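You operate a simulated robot arm through the tools that you are given. There is no shell and no other tool.

Carry out the task below with a simulated robot arm. There is one attempt and no reset: what you move stays moved.

TASK
Put things in order on the top of the steel table. At the end: the gold brass cylinder from the top of the steel table stands on top of the orange test gauge; the grey block from the top of the steel table stands where the white plug stood; the white plug stands where the silver bolt stood; the silver reducer from the top of the steel table stands on top of the brown carton (marked "WIRE"); the silver bolt from the top of the steel table stands where the gold brass cylinder stood; whatever was shut is shut again. Leave all else as you found it, and nothing knocked over.

It is judged by the outcome, as a careful person would: the job done as asked, and still so three seconds after it is handed in. It fails if anything else is knocked over, pushed out of place, dropped, spilled or broken.

THE ROBOT
A 6-joint arm with a two-finger parallel gripper, fixed in place. Base frame: the origin is at the foot of the arm, x ahead of it, y to its left, z up; the work surface is at about z = 85. Units: cm, degrees, N and s.
With the tool pointing down near the work surface it reaches from about 26 to 68 cm from the base axis. Its first joint turns from -66.0 to 66.0 degrees. Payload 2.9 kg.
The TCP is the grasp point between the finger pads, 3 cm short of the fingertips. In the tool frame z runs along the fingers and y along their closing line. Largest opening 11 cm; finger width 2, thickness 1; the body of the gripper, 4.8 by 11.2 cm, starts 5.5 cm behind the TCP.
Orientation is that of the tool frame in the base frame, as a unit quaternion [x, y, z, w]. With the fingers straight down and closing along the base's y, the tool's x points along the base's -x, its y along +y and its z along -z.

THE INTERFACE
- The arm moves only by the tool apply_moves. Its arguments are lists of equal length, an entry for each row: "offset": the shift along the base's x, y, z in cm, a list of three; "rotation": the turn, a rotation vector about the base's x, y, z in degrees, a list of three; "grip": the finger opening in cm, from 0 to 11. In form: {"offset": [[dx, dy, dz], ...], "rotation": [[wx, wy, wz], ...], "grip": [grip, ...]}. A call has 1 to 20 rows; each row is the pose to reach, as a shift and turn from the pose commanded when the call began. Each row takes 0.2 s and may step no farther than 5 cm and 8.6 degrees from the row before; otherwise, or with a gripper value out of range, the whole call is refused. Where a pose cannot be reached the arm comes as near as it can. A force on the tool above 40 N (or 10 N above the force at the start of the call, whichever is more), or a blocked arm, ends the call early, and 0.2 s more pass. Each finger travels about 10.8 cm/s and halts on what it meets, pressing with about 26 N; the grip force reading is that of the motor and also rises with nothing between the fingers. The clock runs only during rows and for 0.2 s after the last one: add rows that repeat a pose to give the fingers time. The reply holds the time, the measured pose of the TCP, the force on the tool along the base axes, the opening and the grip force, in the units named above and with some noise, with the torque about the TCP (base axes, N m) and any sound that the robot's microphone picked up.
- Cameras (640 x 400 px; columns grow to the right, rows downward): "scene" is fixed at [8.39, 45.04, 136.68]; the picture's right is [-0.60, -0.80, 0.00], its down [-0.58, 0.44, -0.69] and it looks along [0.55, -0.42, -0.72] (base axes); focal length 231 px, centre (320, 200). "wrist" rides on the gripper at [7.2, 1.7, -10.3] in the tool frame; the picture's right is [-0.23, 0.97, 0.00], its down [-0.76, -0.18, -0.62] and it looks along [-0.61, -0.14, 0.78] (tool axes); focal length 222 px, centre (320, 200). There is no depth. A picture from a camera that has moved, and an enlarged one, comes with that camera's place and axes in the base frame and with its lens.
- get_image(camera): a new picture of that camera. The clock stands still meanwhile.
- zoom(camera, box): a new picture of the part [left, top, right, bottom] of that camera's present view, enlarged. The clock stands still meanwhile.
- hand_in(): hands the job in; it is judged then, once.

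Nothing tells you positions but the pictures and the camera data. Unless the task says otherwise, let go and move clear before handing in.

The tools are called after "Emit:" as a command line: name --argument value ..., lists and objects as JSON in quotes. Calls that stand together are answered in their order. apply_moves: Moves the arm, as the interface text tells. Its arguments: {"type":"object","properties":{"offset":{"type":"array","items":{"type":"array","items":{"type":"number"}}},"rotation":{"type":"array","items":{"type":"array","items":{"type":"number"}}},"grip":{"type":"array","items":{"type":"number"}}},"required":["offset","rotation","grip"]} The other tools are called the same way: get_image (camera) takes a picture; zoom (camera, box) takes an enlarged picture of a part of a camera's view; hand_in () hands the job in.

At the start:

```text
t: 0.0
tool_pos: [23.73, 29.45, 119.36]
orientation: [-0.001, 1.0, 0.0, 0.0]
ft_force: [0.2, 0.9, 0.1]
torque: [-0.03, 0.02, 0.02]
opening: 11.0
grasp_force: 0.1
```

scene: 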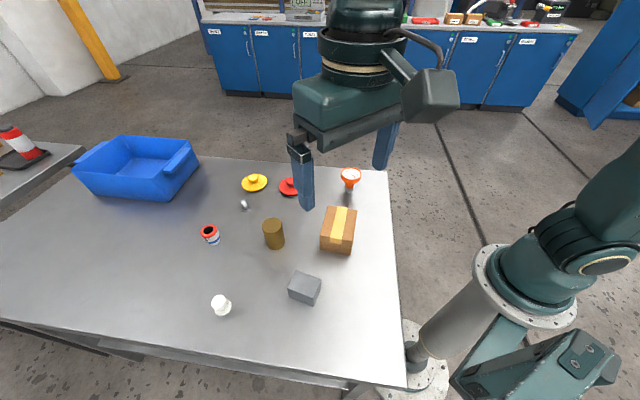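
wrist: 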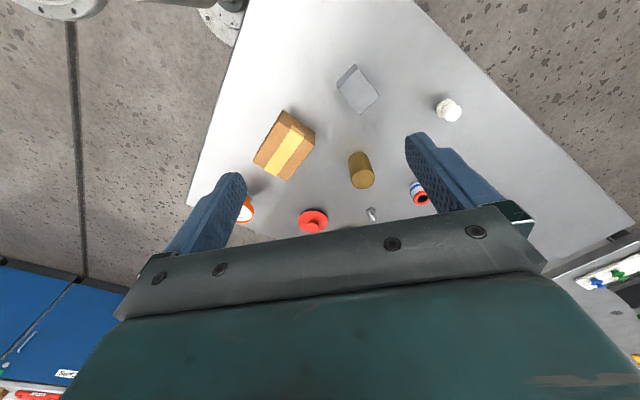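

I see a steel table with a blue bin, a yellow and a red object, a small silver piece, a can, a brass cylinder, a carton, an orange gauge, a grey block and a white plug. First I'll zoom in to tell them apart and locate them.

Emit:
zoom --camera "scene" --box '[180, 150, 400, 290]'

Emit:
zoom --camera "scene" --box '[180, 220, 400, 360]'

Emit:
zoom --camera "wrist" --box '[220, 50, 480, 240]'

Emit:
zoom --camera "scene" --box '[60, 120, 220, 220]'

```text
2.86 times, centred on (290, 220) of scene
camera zoom: at [8.39, 45.04, 136.68], right [-0.6, -0.8, 0.0], down [-0.58, 0.44, -0.69], along [0.55, -0.42, -0.72], focal length 660 px, centre (406, 143)
```

zoom: 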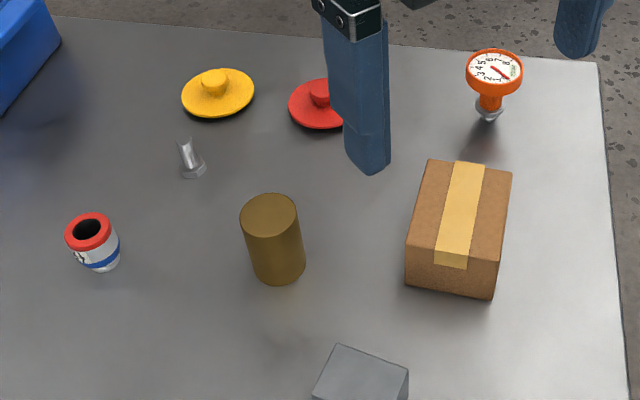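

```text
2.86 times, centred on (290, 290) of scene
camera zoom: at [8.39, 45.04, 136.68], right [-0.6, -0.8, 0.0], down [-0.58, 0.44, -0.69], along [0.55, -0.42, -0.72], focal length 660 px, centre (406, -57)
```

zoom: 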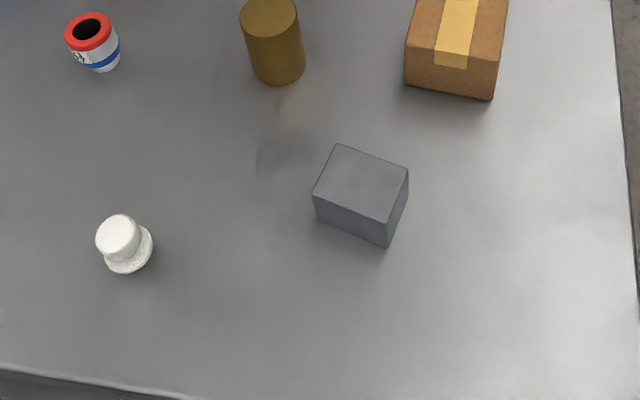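

```text
2.11 times, centred on (350, 145) of wrist
camera zoom: at [16.54, 31.1, 129.83], right [0.23, 0.97, 0.0], down [0.76, -0.18, 0.62], along [0.61, -0.14, -0.78], focal length 468 px, centre (257, 316)
```

zoom: 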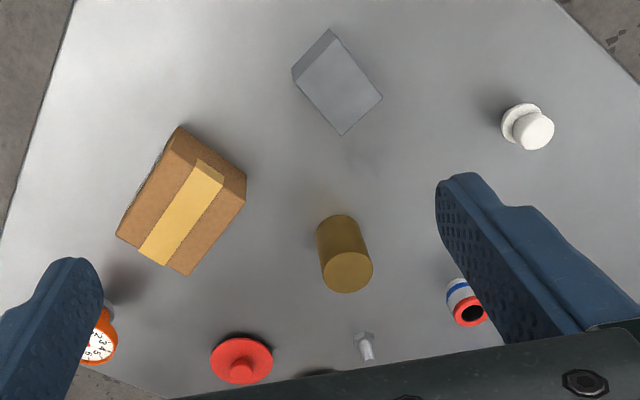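

```text
4.00 times, centred on (140, 170) of scene
camera zoom: at [8.39, 45.04, 136.68], right [-0.6, -0.8, 0.0], down [-0.58, 0.44, -0.69], along [0.55, -0.42, -0.72], focal length 924 px, centre (1040, 320)
```

zoom: 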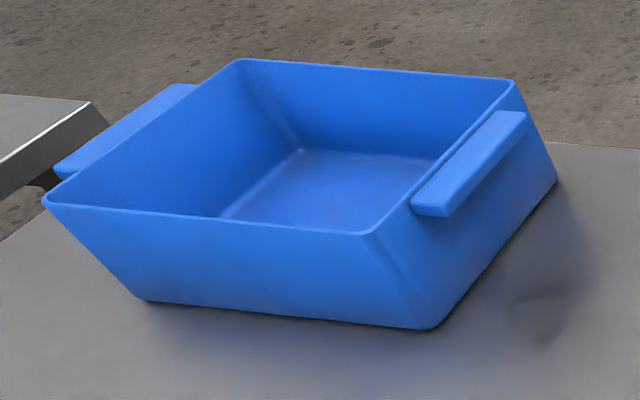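

The silver bolt or reducer and the two lids are small in view, so I'll take closer zooms before moving.

Emit:
zoom --camera "scene" --box '[224, 185, 264, 215]'

Emit:
zoom --camera "scene" --box '[230, 160, 310, 210]'

Emit:
zoom --camera "scene" --box '[180, 210, 240, 250]'

Emit:
zoom --camera "scene" --box '[310, 155, 390, 205]'

Emit:
zoom --camera "wrist" --box '[340, 180, 440, 240]'

```text
13.33 times, centred on (244, 200) of scene
camera zoom: at [8.39, 45.04, 136.68], right [-0.6, -0.8, 0.0], down [-0.58, 0.44, -0.69], along [0.55, -0.42, -0.72], focal length 3079 px, centre (1333, 200)
```

zoom: 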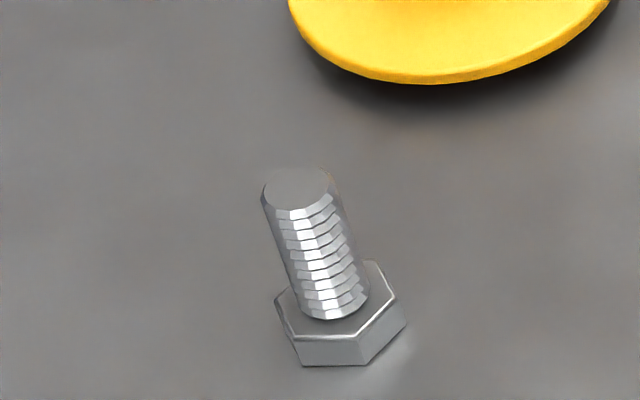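

```text
8.00 times, centred on (270, 185) of scene
camera zoom: at [8.39, 45.04, 136.68], right [-0.6, -0.8, 0.0], down [-0.58, 0.44, -0.69], along [0.55, -0.42, -0.72], focal length 1847 px, centre (720, 320)
```

zoom: 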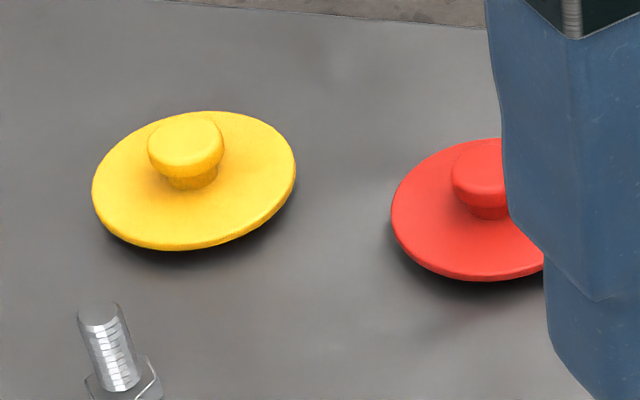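

```text
10.00 times, centred on (210, 230) of scene
camera zoom: at [8.39, 45.04, 136.68], right [-0.6, -0.8, 0.0], down [-0.58, 0.44, -0.69], along [0.55, -0.42, -0.72], focal length 2309 px, centre (1420, -100)
```

zoom: 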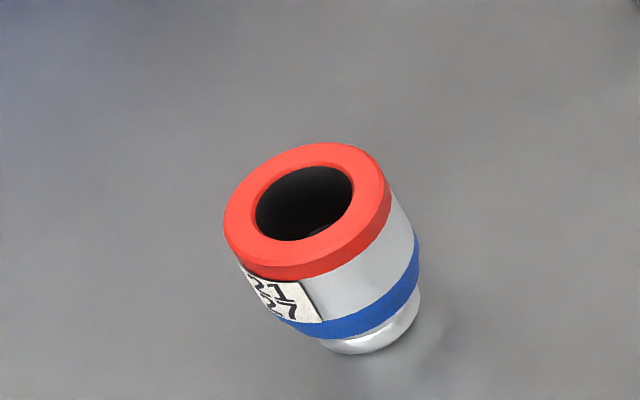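

```text
8.00 times, centred on (350, 180) of scene
camera zoom: at [8.39, 45.04, 136.68], right [-0.6, -0.8, 0.0], down [-0.58, 0.44, -0.69], along [0.55, -0.42, -0.72], focal length 1847 px, centre (80, 360)
```

zoom: 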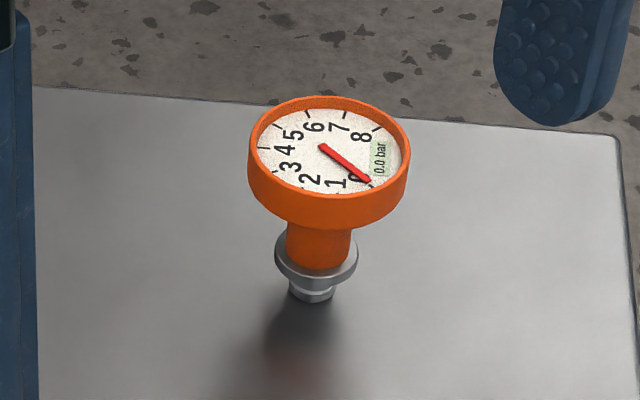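

```text
6.40 times, centred on (390, 210) of wrist
camera zoom: at [16.54, 31.1, 129.83], right [0.23, 0.97, 0.0], down [0.76, -0.18, 0.62], along [0.61, -0.14, -0.78], focal length 1422 px, centre (-128, 136)
```

zoom: 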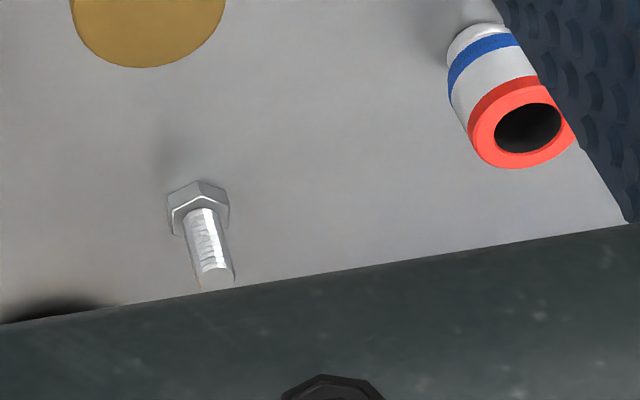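

The table items are identified: the silver tube with red and blue bands, marked "21 27", looks like the reducer, and the hex-head piece is the bolt. The brass cylinder is near (42, 34), the plug near (34, 51), the bolt near (58, 35), the block near (27, 35) and the gauge near (45, 5.4). I'll move the wrist camera over the far left part for a closer second view.

Emit:
apply_moves --offset '[[2.5, 2, -1], [5, 4, -2], [7.5, 6, -3], [10, 8, -4], [12.5, 10, -5], [15, 12, -6], [15, 12, -6]]' --rotation '[[0, 0, 0], [0, 0, 0], [0, 0, 0], [0, 0, 0], [0, 0, 0], [0, 0, 0], [0, 0, 0]]' --grip '[11, 11, 11, 11, 11, 11, 11]'

Emit:
get_image --camera "wrist"

Emit:
get_image --camera "scene"

```text
t: 1.6
tool_pos: [39.0, 41.56, 113.39]
orientation: [-0.001, 1.0, 0.0, -0.001]
ft_force: [-0.4, 0.3, 0.3]
torque: [-0.01, -0.01, -0.01]
opening: 11.0
grasp_force: 0.0
```

```text
taken
camera wrist: at [31.68, 43.31, 123.87], right [0.23, 0.97, 0.0], down [0.76, -0.18, 0.62], along [0.61, -0.14, -0.78], focal length 222 px, centre (320, 200)
```

wrist: 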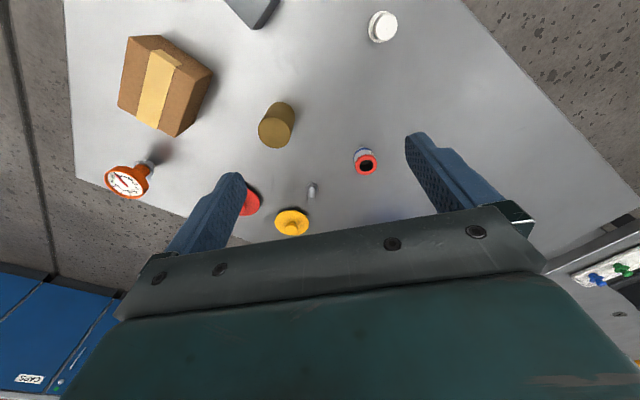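

```text
taken
```

scene: 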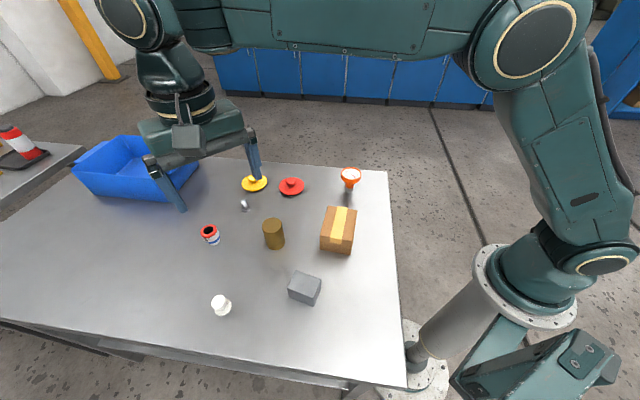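

The view is clear now. I'll zoom in on the reducer, bolt, carton, cylinder and gauge to refine their positions.

Emit:
zoom --camera "wrist" --box '[280, 130, 400, 205]'

Emit:
zoom --camera "wrist" --box '[80, 20, 240, 120]'

Emit:
zoom --camera "wrist" --box '[240, 80, 320, 130]'

Emit:
zoom --camera "scene" --box '[300, 190, 380, 270]'

Emit:
zoom --camera "scene" --box '[230, 200, 310, 260]'

Emit:
zoom --camera "scene" --box '[200, 285, 248, 325]'

```text
5.33 times, centred on (340, 168) of wrist
camera zoom: at [31.68, 43.31, 123.87], right [0.23, 0.97, 0.0], down [0.76, -0.18, 0.62], along [0.61, -0.14, -0.78], focal length 1185 px, centre (213, 373)
```

zoom: 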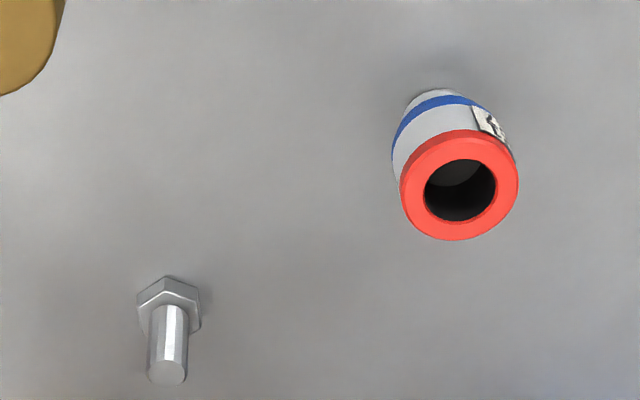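

```text
4.00 times, centred on (160, 70) of wrist
camera zoom: at [31.68, 43.31, 123.87], right [0.23, 0.97, 0.0], down [0.76, -0.18, 0.62], along [0.61, -0.14, -0.78], focal length 888 px, centre (960, 720)
```

zoom: 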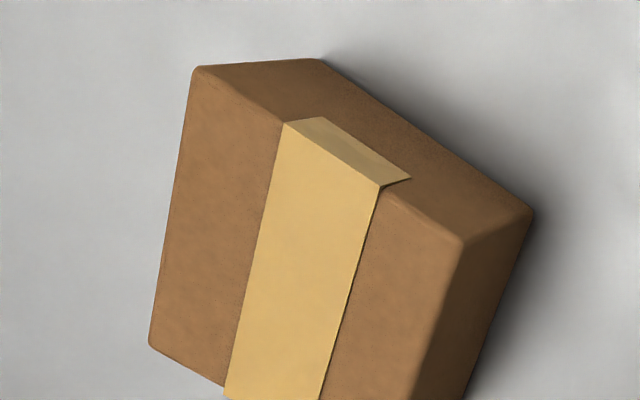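

```text
8.00 times, centred on (280, 105) of wrist
camera zoom: at [31.68, 43.31, 123.87], right [0.23, 0.97, 0.0], down [0.76, -0.18, 0.62], along [0.61, -0.14, -0.78], focal length 1777 px, centre (640, 960)
```

zoom: 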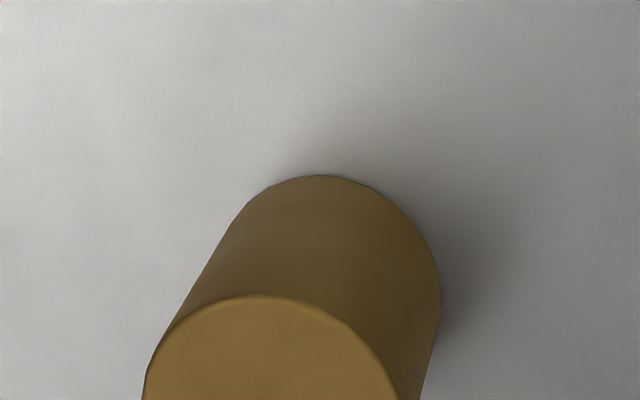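

```text
5.00 times, centred on (340, 230) of scene
camera zoom: at [8.39, 45.04, 136.68], right [-0.6, -0.8, 0.0], down [-0.58, 0.44, -0.69], along [0.55, -0.42, -0.72], focal length 1155 px, centre (220, 50)
```

zoom: 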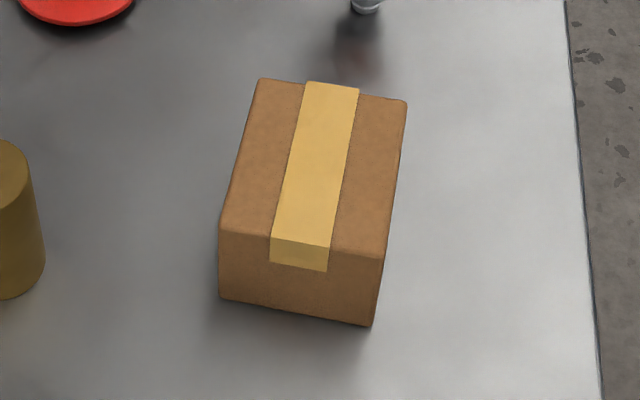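

```text
6.67 times, centred on (270, 230) of scene
camera zoom: at [8.39, 45.04, 136.68], right [-0.6, -0.8, 0.0], down [-0.58, 0.44, -0.69], along [0.55, -0.42, -0.72], focal length 1539 px, centre (653, 0)
```

zoom: 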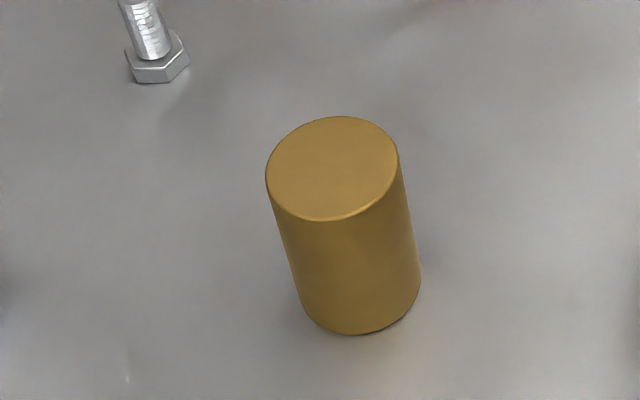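

```text
10.00 times, centred on (224, 305) of scene
camera zoom: at [8.39, 45.04, 136.68], right [-0.6, -0.8, 0.0], down [-0.58, 0.44, -0.69], along [0.55, -0.42, -0.72], focal length 2309 px, centre (1280, -850)
```

zoom: 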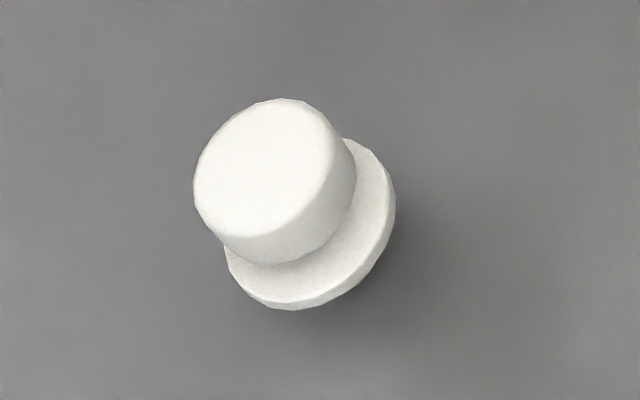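

The carton top centre comes out near (33.9, 19.6) at z≈91.3. The gauge is at (45.2, 5.4) with its top at z≈92.4, and the cylinder is at (42.3, 33.8), about 4.8 cm wide and 7.6 cm tall. I'll go above the cylinder and check alignment.

Emit:
apply_moves --offset '[[0.9, -2, -2], [1.8, -4, -4], [2.7, -6, -6], [3.4, -7.7, -8], [3.4, -7.7, -10], [3.4, -7.7, -12], [3.4, -7.7, -12]]' --rotation '[[0, 0, 0], [0, 0, 0], [0, 0, 0], [0, 0, 0], [0, 0, 0], [0, 0, 0], [0, 0, 0]]' --grip '[11, 11, 11, 11, 11, 11, 11]'

Emit:
get_image --camera "wrist"

Emit:
get_image --camera "scene"

```text
t: 3.2
tool_pos: [42.27, 33.63, 101.46]
orientation: [0.001, 1.0, -0.001, 0.0]
ft_force: [0.1, -0.1, 0.5]
torque: [0.0, -0.02, -0.01]
opening: 11.0
grasp_force: 0.0
```

```text
taken
camera wrist: at [34.95, 35.31, 111.87], right [0.23, 0.97, 0.0], down [0.76, -0.18, 0.62], along [0.61, -0.14, -0.78], focal length 222 px, centre (320, 200)
```

wrist: 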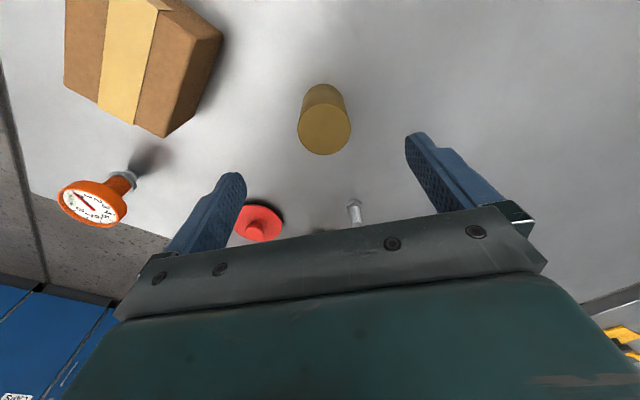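

```text
taken
```

scene: 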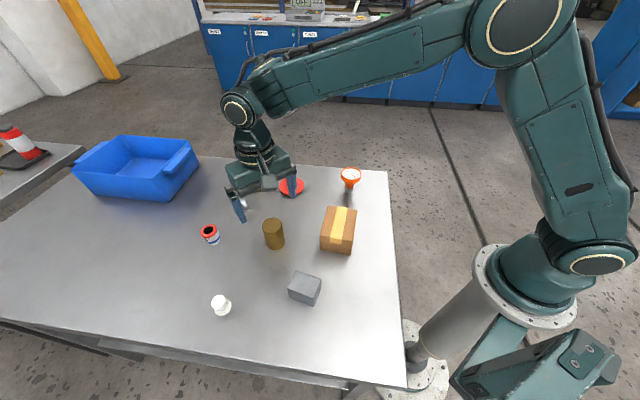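

Emit:
zoom --camera "wrist" --box '[276, 70, 372, 170]'

Emit:
zoom --camera "wrist" --box '[40, 160, 150, 235]'

```text
4.00 times, centred on (324, 120) of wrist
camera zoom: at [34.95, 35.31, 111.87], right [0.23, 0.97, 0.0], down [0.76, -0.18, 0.62], along [0.61, -0.14, -0.78], focal length 888 px, centre (304, 520)
```

zoom: 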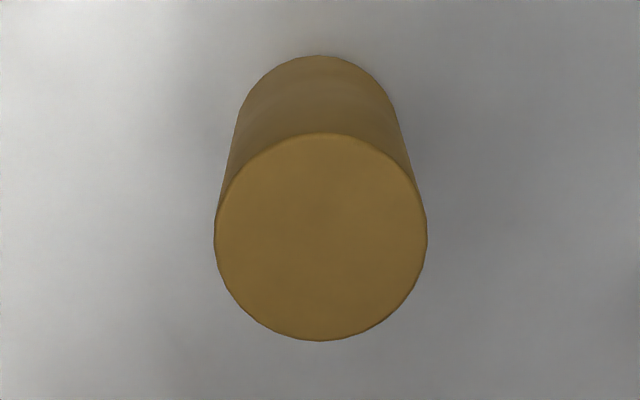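

```text
5.33 times, centred on (95, 198) of wrist
camera zoom: at [34.95, 35.31, 111.87], right [0.23, 0.97, 0.0], down [0.76, -0.18, 0.62], along [0.61, -0.14, -0.78], focal length 1185 px, centre (1520, 213)
```

zoom: 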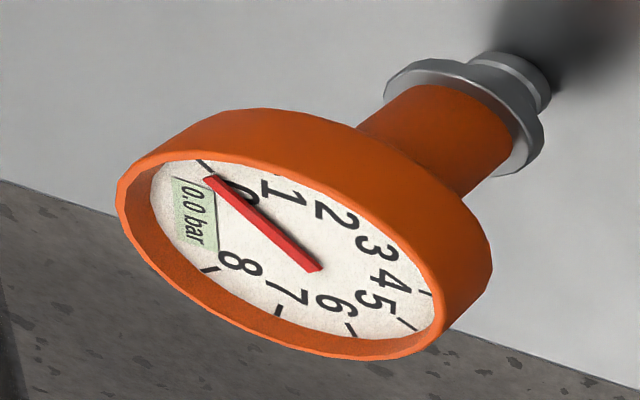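

The two views agree: the cylinder is at about (42.28, 33.9) and the gauge at about (45.3, 5.4). I'll lower over the cylinder and close the fingers to centre it along y.

Emit:
apply_moves --offset '[[0.15, 0.15, -3], [0.15, 0.15, -6], [0.15, 0.15, -9], [0.15, 0.15, -11], [0.15, 0.15, -11.76], [0.15, 0.15, -11.76], [0.15, 0.15, -11.76], [0.15, 0.15, -11.76], [0.15, 0.15, -11.76]]' --rotation '[[0, 0, 0], [0, 0, 0], [0, 0, 0], [0, 0, 0], [0, 0, 0], [0, 0, 0], [0, 0, 0], [0, 0, 0], [0, 0, 0]]' --grip '[11, 11, 11, 11, 11, 8, 6, 4.5, 4.5]'

Emit:
get_image --camera "wrist"

Emit:
get_image --camera "scene"

```text
t: 5.2
tool_pos: [42.36, 33.9, 89.51]
orientation: [0.0, 1.0, -0.001, 0.0]
ft_force: [0.9, 3.3, 0.2]
torque: [-0.04, -0.07, 0.04]
opening: 4.79
grasp_force: 25.7
```

```text
taken
camera wrist: at [35.12, 35.61, 99.89], right [0.23, 0.97, 0.0], down [0.76, -0.18, 0.62], along [0.61, -0.14, -0.78], focal length 222 px, centre (320, 200)
```

wrist: 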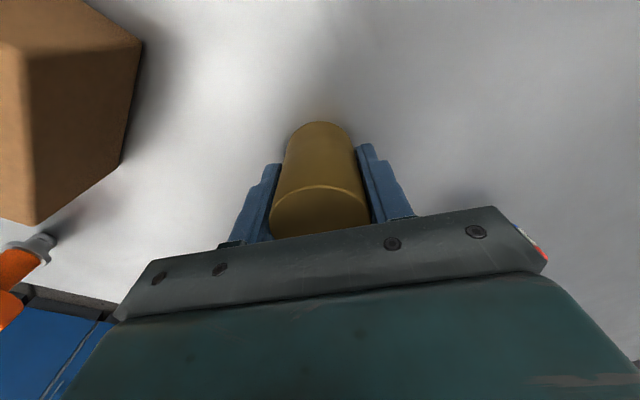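

```text
taken
```

scene: 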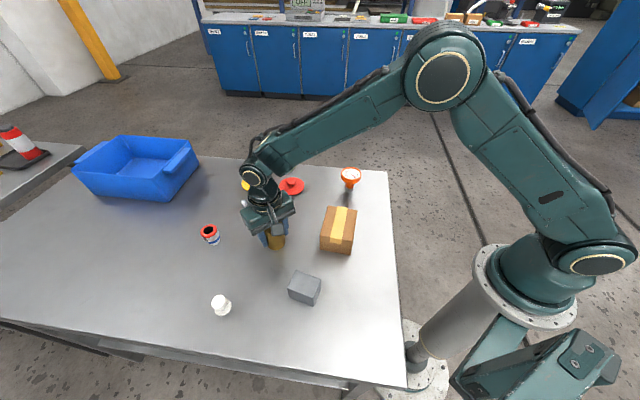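

The cylinder is gripped and measures 4.79 cm across. I'll open slightly, turn 90° and close again, so it is centred on the tool in both directions before the precise placement on the gauge.

Emit:
apply_moves --offset '[[0, 0, 0], [0, 0, 0], [0, 0, 0], [0, 0, 0], [0, 0, 0], [0, 0, 0], [0, 0, 0], [0, 0, 0], [0, 0, 0], [0, 0, 0], [0, 0, 0], [0, 0, 0], [0, 0, 0], [0, 0, 0], [0, 0, 0], [0, 0, 0], [0, 0, 0], [0, 0, 0]]' --rotation '[[0, 0, 0], [0, 0, 0], [0, 0, 8.2], [0, 0, 16.4], [0, 0, 24.6], [0, 0, 32.8], [0, 0, 41], [0, 0, 49.2], [0, 0, 57.4], [0, 0, 65.6], [0, 0, 73.8], [0, 0, 82], [0, 0, 90], [0, 0, 90], [0, 0, 90], [0, 0, 90], [0, 0, 90], [0, 0, 90]]' --grip '[7, 8.5, 8.5, 8.5, 8.5, 8.5, 8.5, 8.5, 8.5, 8.5, 8.5, 8.5, 8.5, 8.5, 7, 5.5, 4.4, 4.4]'

Emit:
get_image --camera "scene"

Emit:
get_image --camera "wrist"

```text
t: 9.0
tool_pos: [42.44, 33.83, 89.8]
orientation: [0.707, -0.707, -0.001, 0.0]
ft_force: [3.7, 0.7, 0.5]
torque: [-0.07, 0.04, 0.02]
opening: 4.75
grasp_force: 25.7
```

```text
taken
```

scene: 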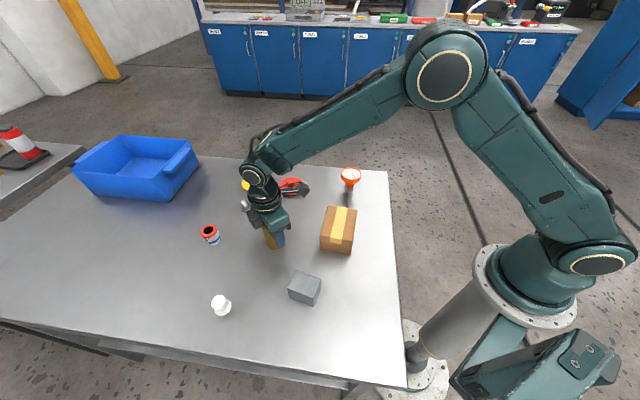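

```text
taken
camera wrist: at [40.64, 26.64, 100.1], right [-0.97, 0.23, 0.0], down [0.18, 0.76, 0.62], along [0.14, 0.61, -0.78], focal length 222 px, centre (320, 200)
```

wrist: 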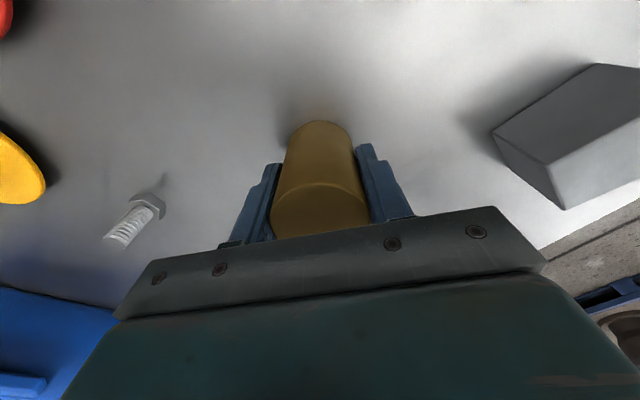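

Now I'll lift the cylinder and carry it over to hover above the gauge at (45.3, 5.4).

Emit:
apply_moves --offset '[[0, 0, 2], [0, 0, 5], [0, 0, 8.5], [0, 0, 11.4], [0.3, -2.85, 11.4], [0.6, -5.7, 11.4], [0.9, -8.55, 11.4], [1.2, -11.4, 11.4], [1.5, -14.25, 11.4], [1.8, -17.1, 11.4], [2.1, -19.95, 11.4], [2.4, -22.8, 11.4], [2.7, -25.65, 11.4], [3.0, -28.0, 11.4], [3.0, -28.48, 11.4], [3.0, -28.48, 11.4]]' --rotation '[[0, 0, 0], [0, 0, 0], [0, 0, 0], [0, 0, 0], [0, 0, 0], [0, 0, 0], [0, 0, 0], [0, 0, 0], [0, 0, 0], [0, 0, 0], [0, 0, 0], [0, 0, 0], [0, 0, 0], [0, 0, 0], [0, 0, 0], [0, 0, 0]]' --grip '[4.4, 4.4, 4.4, 4.4, 4.4, 4.4, 4.4, 4.4, 4.4, 4.4, 4.4, 4.4, 4.4, 4.4, 4.4, 4.4]'

Emit:
get_image --camera "scene"

Emit:
get_image --camera "wrist"

Emit:
zoom --camera "scene" --box '[310, 120, 390, 200]'

Emit:
zoom --camera "wrist" --box '[240, 90, 400, 230]'

```text
t: 12.4
tool_pos: [45.29, 5.46, 101.4]
orientation: [-0.707, 0.707, 0.0, 0.0]
ft_force: [-0.3, -0.1, -0.1]
torque: [-0.01, 0.01, -0.04]
opening: 4.38
grasp_force: 0.1
```

```text
taken
```

scene: 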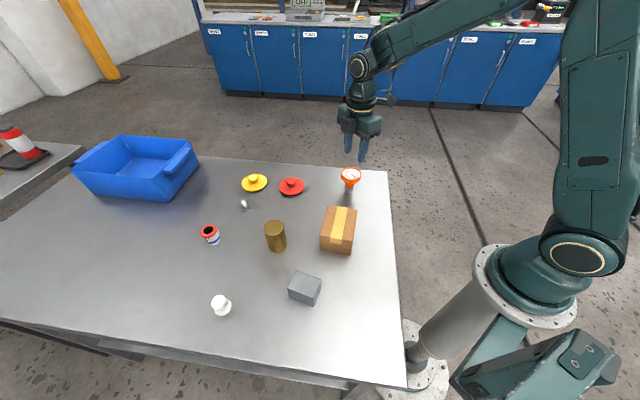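

```text
taken
camera wrist: at [43.53, -1.81, 111.66], right [-0.97, 0.23, 0.0], down [0.18, 0.76, 0.62], along [0.14, 0.61, -0.78], focal length 222 px, centre (320, 200)
```

wrist: 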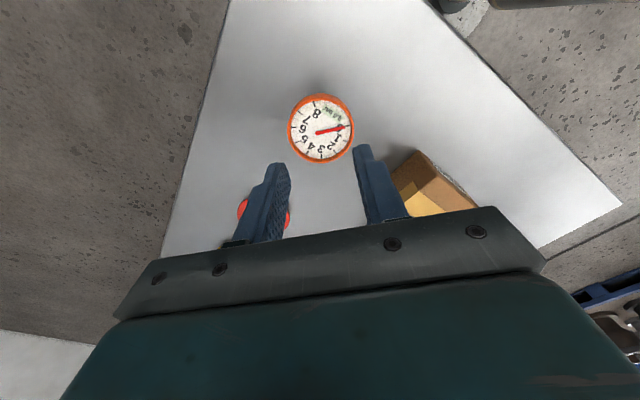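

```text
5.00 times, centred on (350, 160) of scene
camera zoom: at [8.39, 45.04, 136.68], right [-0.6, -0.8, 0.0], down [-0.58, 0.44, -0.69], along [0.55, -0.42, -0.72], focal length 1155 px, centre (170, 400)
```

zoom: 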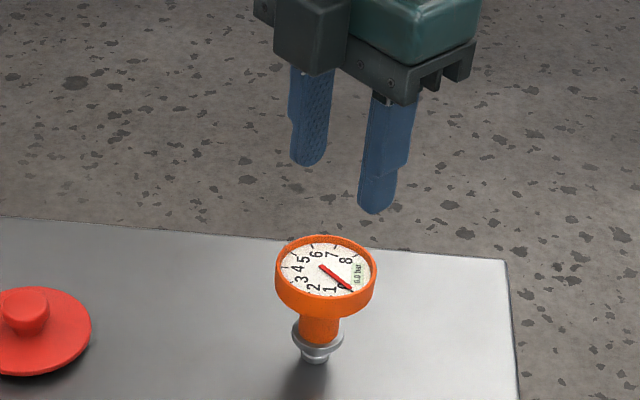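

```text
2.86 times, centred on (320, 160) of wrist
camera zoom: at [43.53, -1.81, 111.66], right [-0.97, 0.23, 0.0], down [0.18, 0.76, 0.62], along [0.14, 0.61, -0.78], focal length 635 px, centre (320, 314)
```

zoom: 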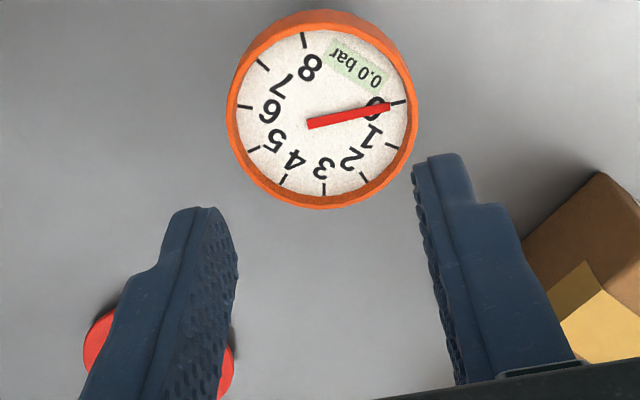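

The gripper came away empty: the cylinder slipped and stayed behind on the table, still upright. I'll check it closely before trying again.

Emit:
zoom --camera "scene" --box '[230, 200, 310, 260]'

Emit:
zoom --camera "scene" --box '[310, 150, 390, 210]'

```text
6.67 times, centred on (270, 230) of scene
camera zoom: at [8.39, 45.04, 136.68], right [-0.6, -0.8, 0.0], down [-0.58, 0.44, -0.69], along [0.55, -0.42, -0.72], focal length 1539 px, centre (653, 0)
```

zoom: 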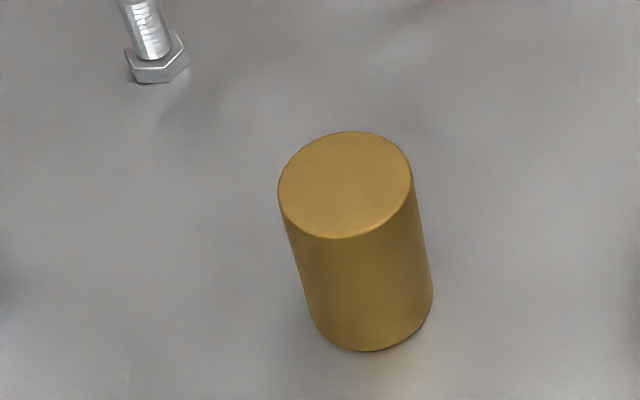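

```text
6.67 times, centred on (350, 180) of scene
camera zoom: at [8.39, 45.04, 136.68], right [-0.6, -0.8, 0.0], down [-0.58, 0.44, -0.69], along [0.55, -0.42, -0.72], focal length 1539 px, centre (120, 333)
```

zoom: 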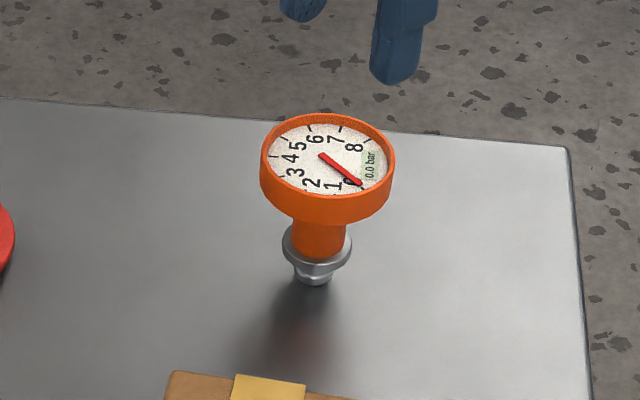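

The cylinder shifted by about 0.9 cm to (41.35, 33.8) but is upright. I'll go back over it and lift slowly this time while watching the load.

Emit:
apply_moves --offset '[[-0.5, 3.6, 0], [-1, 7.2, 0], [-1.5, 10.8, 0], [-2, 14.4, 0], [-2.5, 18, 0], [-3, 21.6, 0], [-3.5, 25.2, 0], [-3.93, 28.38, 0], [-3.93, 28.38, 0]]' --rotation '[[0, 0, 0], [0, 0, 0], [0, 0, 0], [0, 0, 0], [0, 0, 0], [0, 0, 0], [0, 0, 0], [0, 0, 0], [0, 0, 0]]' --grip '[9, 9, 9, 9, 9, 9, 9, 9, 9]'

Emit:
zoom --camera "wrist" --box '[240, 60, 400, 200]'

Emit:
get_image --camera "scene"

```text
t: 14.4
tool_pos: [41.46, 33.78, 101.27]
orientation: [-0.707, 0.707, 0.0, 0.0]
ft_force: [0.4, -0.5, -0.8]
torque: [0.0, 0.01, 0.02]
opening: 8.98
grasp_force: 0.0
```

```text
2.86 times, centred on (320, 130) of wrist
camera zoom: at [39.67, 26.52, 111.66], right [-0.97, 0.23, 0.0], down [0.18, 0.76, 0.62], along [0.14, 0.61, -0.78], focal length 635 px, centre (320, 400)
```

zoom: 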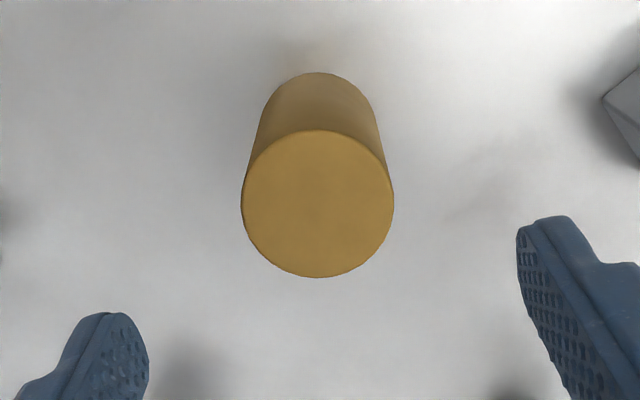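

```text
taken
```

scene: 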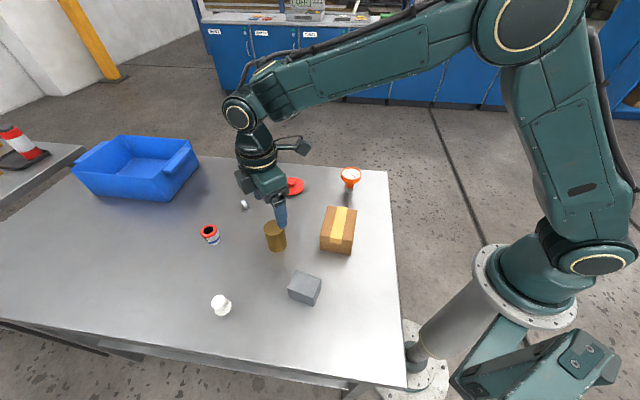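

Emit:
apply_moves --offset '[[0, 0.05, -3], [0, 0.05, -6], [0, 0.05, -9], [0, 0.05, -11], [0, 0.05, -11.6], [0, 0.05, -11.6], [0, 0.05, -11.6], [0, 0.05, -11.6], [0, 0.05, -11.6], [0, 0.05, -11.6]]' --rotation '[[0, 0, 0], [0, 0, 0], [0, 0, 0], [0, 0, 0], [0, 0, 0], [0, 0, 0], [0, 0, 0], [0, 0, 0], [0, 0, 0], [0, 0, 0]]' --grip '[9, 9, 9, 9, 9, 7, 5, 3, 3, 3]'

Emit:
apply_moves --offset '[[0, 0, 0.1], [0, 0, 0.2], [0, 0, 0.3], [0, 0, 0.4], [0, 0, 0.5], [0, 0, 0.6]]' --rotation '[[0, 0, 0], [0, 0, 0], [0, 0, 0], [0, 0, 0], [0, 0, 0], [0, 0, 0]]' --grip '[3, 3, 3, 3, 3, 3]'

Emit:
zoom --camera "scene" --box '[230, 200, 310, 260]'

```text
t: 16.6
tool_pos: [41.39, 33.77, 89.55]
orientation: [-0.706, 0.708, -0.001, 0.0]
ft_force: [3.8, -0.8, -0.3]
torque: [0.15, -0.05, -0.11]
opening: 4.74
grasp_force: 25.6
```

```text
t: 18.0
tool_pos: [41.41, 33.72, 90.2]
orientation: [-0.707, 0.707, 0.0, 0.0]
ft_force: [-1.5, -0.5, -11.3]
torque: [-0.05, 0.02, 0.01]
opening: 4.7
grasp_force: 25.4
```

```text
6.67 times, centred on (270, 230) of scene
camera zoom: at [8.41, 45.05, 136.67], right [-0.6, -0.8, 0.0], down [-0.58, 0.44, -0.69], along [0.55, -0.42, -0.72], focal length 1539 px, centre (653, 0)
```

zoom: 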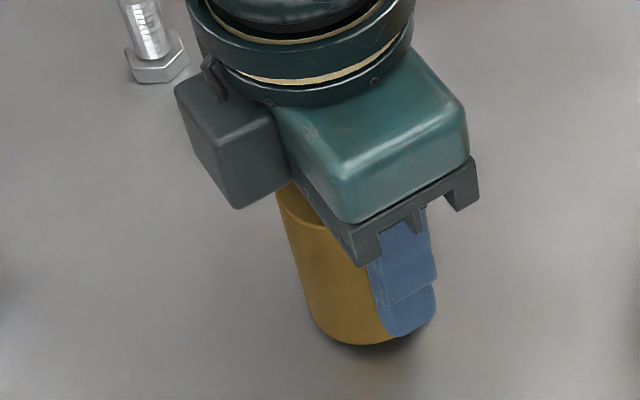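

The scale reads about 11.3 N, so the cylinder weighs about 1.15 kg and is now held off the table. I'll keep lifting slowly and check that it isn't creeping down in the grip.

Emit:
apply_moves --offset '[[0, 0, 0.1], [0, 0, 0.3], [0, 0, 0.5], [0, 0, 0.7], [0, 0, 0.9], [0, 0, 1.1], [0, 0, 1.3], [0, 0, 1.5], [0, 0, 1.7], [0, 0, 1.9], [0, 0, 2.1], [0, 0, 2.2]]' --rotation '[[0, 0, 0], [0, 0, 0], [0, 0, 0], [0, 0, 0], [0, 0, 0], [0, 0, 0], [0, 0, 0], [0, 0, 0], [0, 0, 0], [0, 0, 0], [0, 0, 0], [0, 0, 0]]' --grip '[3, 3, 3, 3, 3, 3, 3, 3, 3, 3, 3, 3]'

Emit:
zoom --camera "scene" --box '[230, 200, 310, 260]'

Emit:
zoom --camera "wrist" --box '[240, 90, 400, 240]'

```text
t: 20.6
tool_pos: [41.34, 33.75, 92.4]
orientation: [-0.707, 0.708, 0.0, 0.0]
ft_force: [0.1, -0.7, -11.0]
torque: [0.01, 0.01, 0.03]
opening: 4.71
grasp_force: 26.3
```

```text
6.67 times, centred on (270, 230) of scene
camera zoom: at [8.41, 45.05, 136.67], right [-0.6, -0.8, 0.0], down [-0.58, 0.44, -0.69], along [0.55, -0.42, -0.72], focal length 1539 px, centre (653, 0)
```

zoom: 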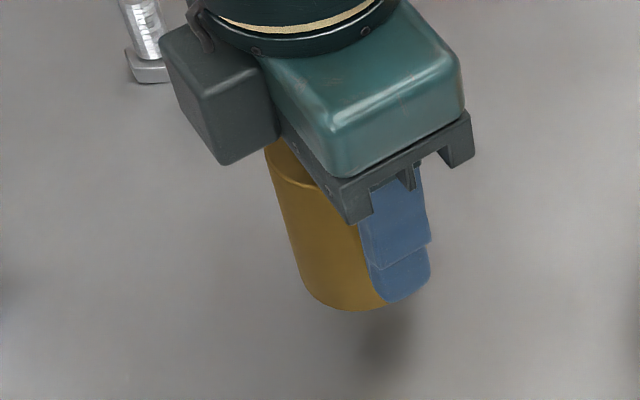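

```text
2.67 times, centred on (320, 165) of wrist
camera zoom: at [39.71, 26.51, 102.74], right [-0.97, 0.23, 0.0], down [0.18, 0.76, 0.62], along [0.14, 0.61, -0.78], focal length 592 px, centre (320, 293)
```

zoom: 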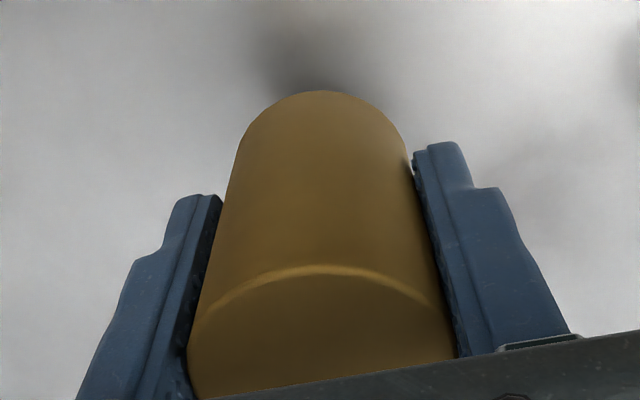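

The cylinder is clear of the table with no creep. I'll lift slowly to carrying height, then move across with gentle ramps.

Emit:
apply_moves --offset '[[0, 0, 0.2], [0, 0, 0.6], [0, 0, 1.2], [0, 0, 1.8], [0, 0, 2.4], [0, 0, 3.0], [0, 0, 3.6], [0, 0, 4.2], [0, 0, 4.8], [0, 0, 5.4], [0, 0, 6.0], [0, 0, 6.5], [0, 0, 6.8], [0, 0, 7.0], [0, 0, 7.0]]' --rotation '[[0, 0, 0], [0, 0, 0], [0, 0, 0], [0, 0, 0], [0, 0, 0], [0, 0, 0], [0, 0, 0], [0, 0, 0], [0, 0, 0], [0, 0, 0], [0, 0, 0], [0, 0, 0], [0, 0, 0], [0, 0, 0], [0, 0, 0]]' --grip '[3, 3, 3, 3, 3, 3, 3, 3, 3, 3, 3, 3, 3, 3, 3]'

Emit:
zoom --camera "wrist" --box '[240, 90, 400, 240]'

```text
t: 23.8
tool_pos: [41.56, 33.67, 99.25]
orientation: [-0.707, 0.707, -0.001, 0.0]
ft_force: [0.0, -0.6, -12.4]
torque: [-0.04, -0.03, 0.02]
opening: 4.68
grasp_force: 25.9
```

```text
2.67 times, centred on (320, 165) of wrist
camera zoom: at [39.74, 26.55, 109.6], right [-0.97, 0.23, 0.0], down [0.18, 0.76, 0.62], along [0.14, 0.61, -0.78], focal length 592 px, centre (320, 293)
```

zoom: 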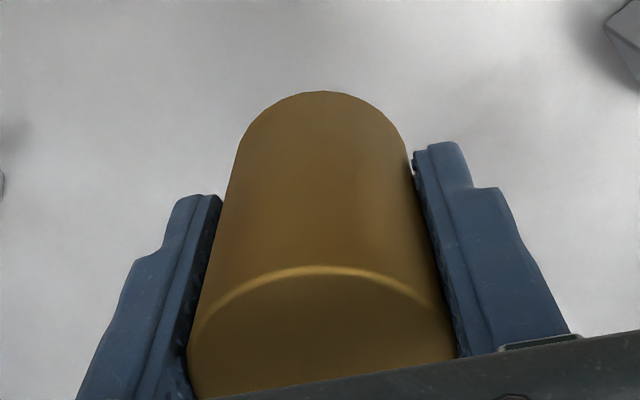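

The cylinder is still firmly held. Next comes the slow move across to the gauge.

Emit:
apply_moves --offset '[[0.054, -0.396, 0], [0.162, -1.189, 0], [0.325, -2.378, 0], [0.542, -3.964, 0], [0.796, -5.824, 0], [1.05, -7.684, 0], [1.304, -9.544, 0], [1.558, -11.404, 0], [1.812, -13.264, 0], [2.067, -15.125, 0], [2.321, -16.985, 0], [2.575, -18.845, 0], [2.829, -20.705, 0], [3.083, -22.566, 0], [3.338, -24.426, 0], [3.554, -26.011, 0], [3.717, -27.2, 0], [3.825, -27.993, 0], [3.88, -28.39, 0], [3.88, -28.39, 0]]' --rotation '[[0, 0, 0], [0, 0, 0], [0, 0, 0], [0, 0, 0], [0, 0, 0], [0, 0, 0], [0, 0, 0], [0, 0, 0], [0, 0, 0], [0, 0, 0], [0, 0, 0], [0, 0, 0], [0, 0, 0], [0, 0, 0], [0, 0, 0], [0, 0, 0], [0, 0, 0], [0, 0, 0], [0, 0, 0], [0, 0, 0]]' --grip '[3, 3, 3, 3, 3, 3, 3, 3, 3, 3, 3, 3, 3, 3, 3, 3, 3, 3, 3, 3]'

Emit:
zoom --camera "scene" --box '[310, 120, 390, 200]'

Emit:
zoom --camera "wrist" --box '[240, 90, 400, 240]'

Emit:
get_image --camera "scene"

```text
t: 28.0
tool_pos: [45.34, 5.25, 99.28]
orientation: [0.708, -0.707, 0.0, 0.001]
ft_force: [-0.1, 0.0, -11.4]
torque: [-0.02, 0.0, 0.02]
opening: 4.73
grasp_force: 25.9
```

```text
5.00 times, centred on (350, 160) of scene
camera zoom: at [8.41, 45.04, 136.68], right [-0.6, -0.8, 0.0], down [-0.58, 0.44, -0.69], along [0.55, -0.42, -0.72], focal length 1155 px, centre (170, 400)
```

zoom: 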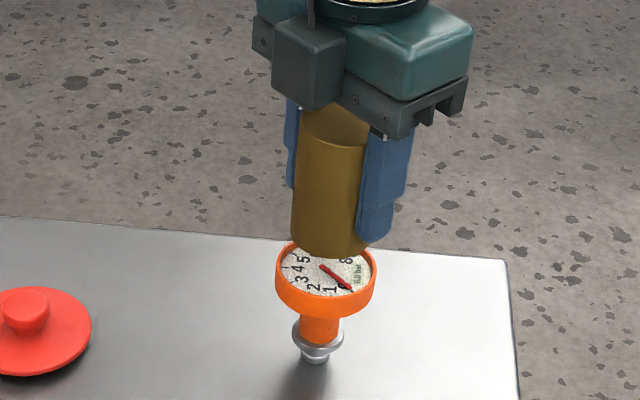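

```text
2.67 times, centred on (320, 165) of wrist
camera zoom: at [43.67, -1.94, 109.63], right [-0.97, 0.23, 0.0], down [0.18, 0.76, 0.62], along [0.14, 0.61, -0.78], focal length 592 px, centre (320, 293)
```

zoom: 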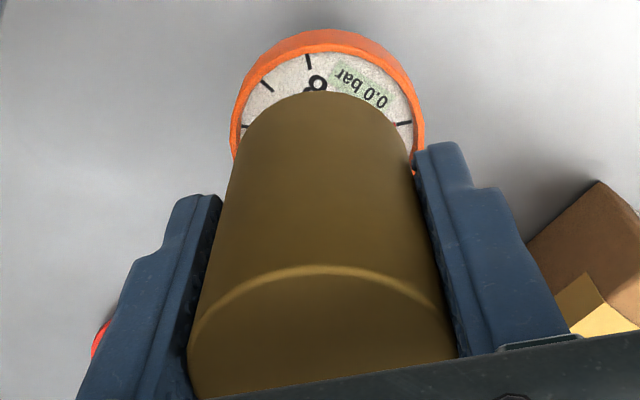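

```text
taken
```

scene: 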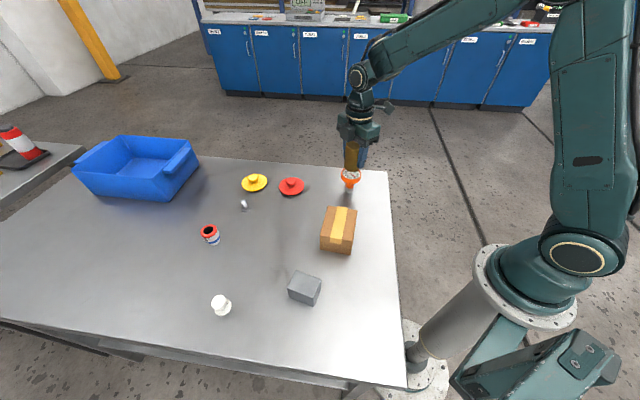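

The cylinder hovers about 2 cm above the gauge and is nearly centred. The gauge looks about 0.2 cm further in +y and 0.1 cm in −x, so I'll correct that and lower part-way, then check again.

Emit:
apply_moves --offset '[[-0.03, 0.06, -0.2], [-0.06, 0.12, -0.4], [-0.1, 0.2, -0.7], [-0.1, 0.2, -1.0], [-0.1, 0.2, -1.2], [-0.1, 0.2, -1.3], [-0.1, 0.2, -1.3]]' --rotation '[[0, 0, 0], [0, 0, 0], [0, 0, 0], [0, 0, 0], [0, 0, 0], [0, 0, 0], [0, 0, 0]]' --grip '[3, 3, 3, 3, 3, 3, 3]'

Emit:
zoom --camera "scene" --box '[325, 145, 375, 195]'

Emit:
zoom --camera "wrist" --box '[260, 80, 380, 170]'

```text
t: 29.6
tool_pos: [45.09, 5.56, 97.97]
orientation: [-0.707, 0.708, 0.0, 0.001]
ft_force: [0.2, 0.3, -11.4]
torque: [-0.02, 0.03, -0.01]
opening: 4.7
grasp_force: 26.1
```

```text
8.00 times, centred on (350, 170) of scene
camera zoom: at [8.41, 45.04, 136.68], right [-0.6, -0.8, 0.0], down [-0.58, 0.44, -0.69], along [0.55, -0.42, -0.72], focal length 1847 px, centre (80, 440)
```

zoom: 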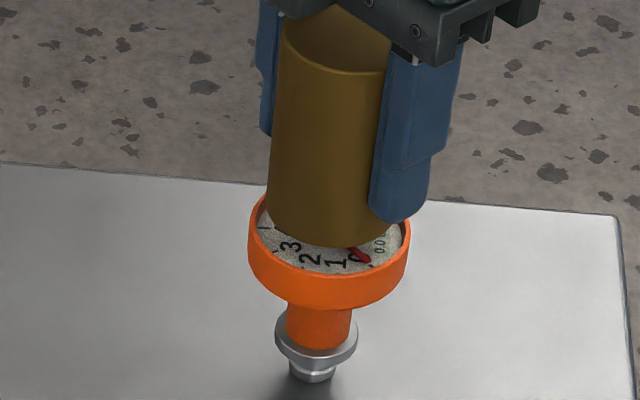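

```text
4.44 times, centred on (320, 125) of wrist
camera zoom: at [43.5, -1.63, 108.35], right [-0.97, 0.23, 0.0], down [0.18, 0.76, 0.62], along [0.14, 0.61, -0.78], focal length 987 px, centre (320, 533)
```

zoom: 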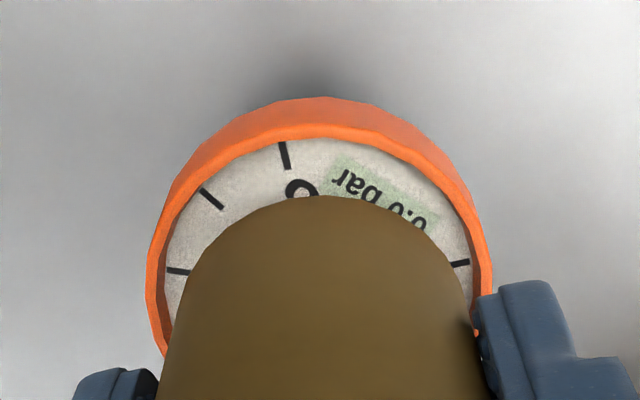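

The cylinder is centred to within about 1–2 mm. I'll nudge −0.08 in y and lower until the weight starts to transfer.

Emit:
apply_moves --offset '[[0, -0.04, -0.1], [0, -0.08, -0.25], [0, -0.08, -0.4], [0, -0.08, -0.55], [0, -0.08, -0.7], [0, -0.08, -0.8], [0, -0.08, -0.8]]' --rotation '[[0, 0, 0], [0, 0, 0], [0, 0, 0], [0, 0, 0], [0, 0, 0], [0, 0, 0], [0, 0, 0]]' --grip '[3, 3, 3, 3, 3, 3, 3]'

Emit:
zoom --camera "scene" --box '[325, 145, 375, 195]'

Emit:
zoom --camera "wrist" --box '[260, 80, 380, 170]'

```text
t: 31.2
tool_pos: [45.33, 5.48, 97.3]
orientation: [0.707, -0.707, 0.001, -0.001]
ft_force: [0.4, 0.4, -10.7]
torque: [-0.04, -0.02, 0.05]
opening: 4.71
grasp_force: 25.4
```

```text
8.00 times, centred on (350, 170) of scene
camera zoom: at [8.41, 45.04, 136.68], right [-0.6, -0.8, 0.0], down [-0.58, 0.44, -0.69], along [0.55, -0.42, -0.72], focal length 1847 px, centre (80, 440)
```

zoom: 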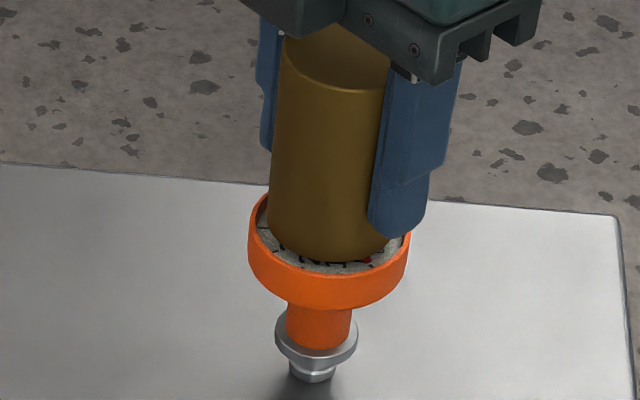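

```text
4.44 times, centred on (320, 125) of wrist
camera zoom: at [43.53, -1.76, 107.59], right [-0.97, 0.23, 0.0], down [0.18, 0.76, 0.62], along [0.14, 0.61, -0.78], focal length 987 px, centre (320, 533)
```

zoom: 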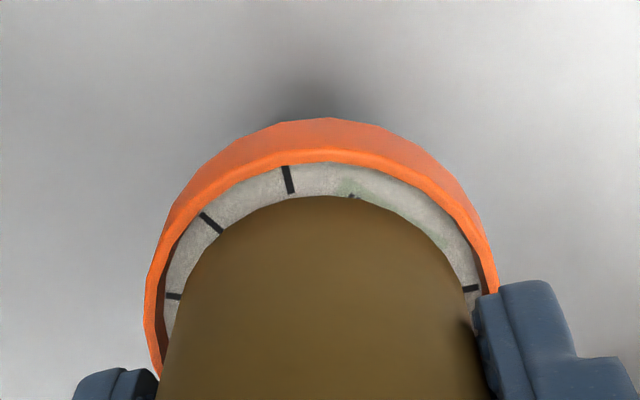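

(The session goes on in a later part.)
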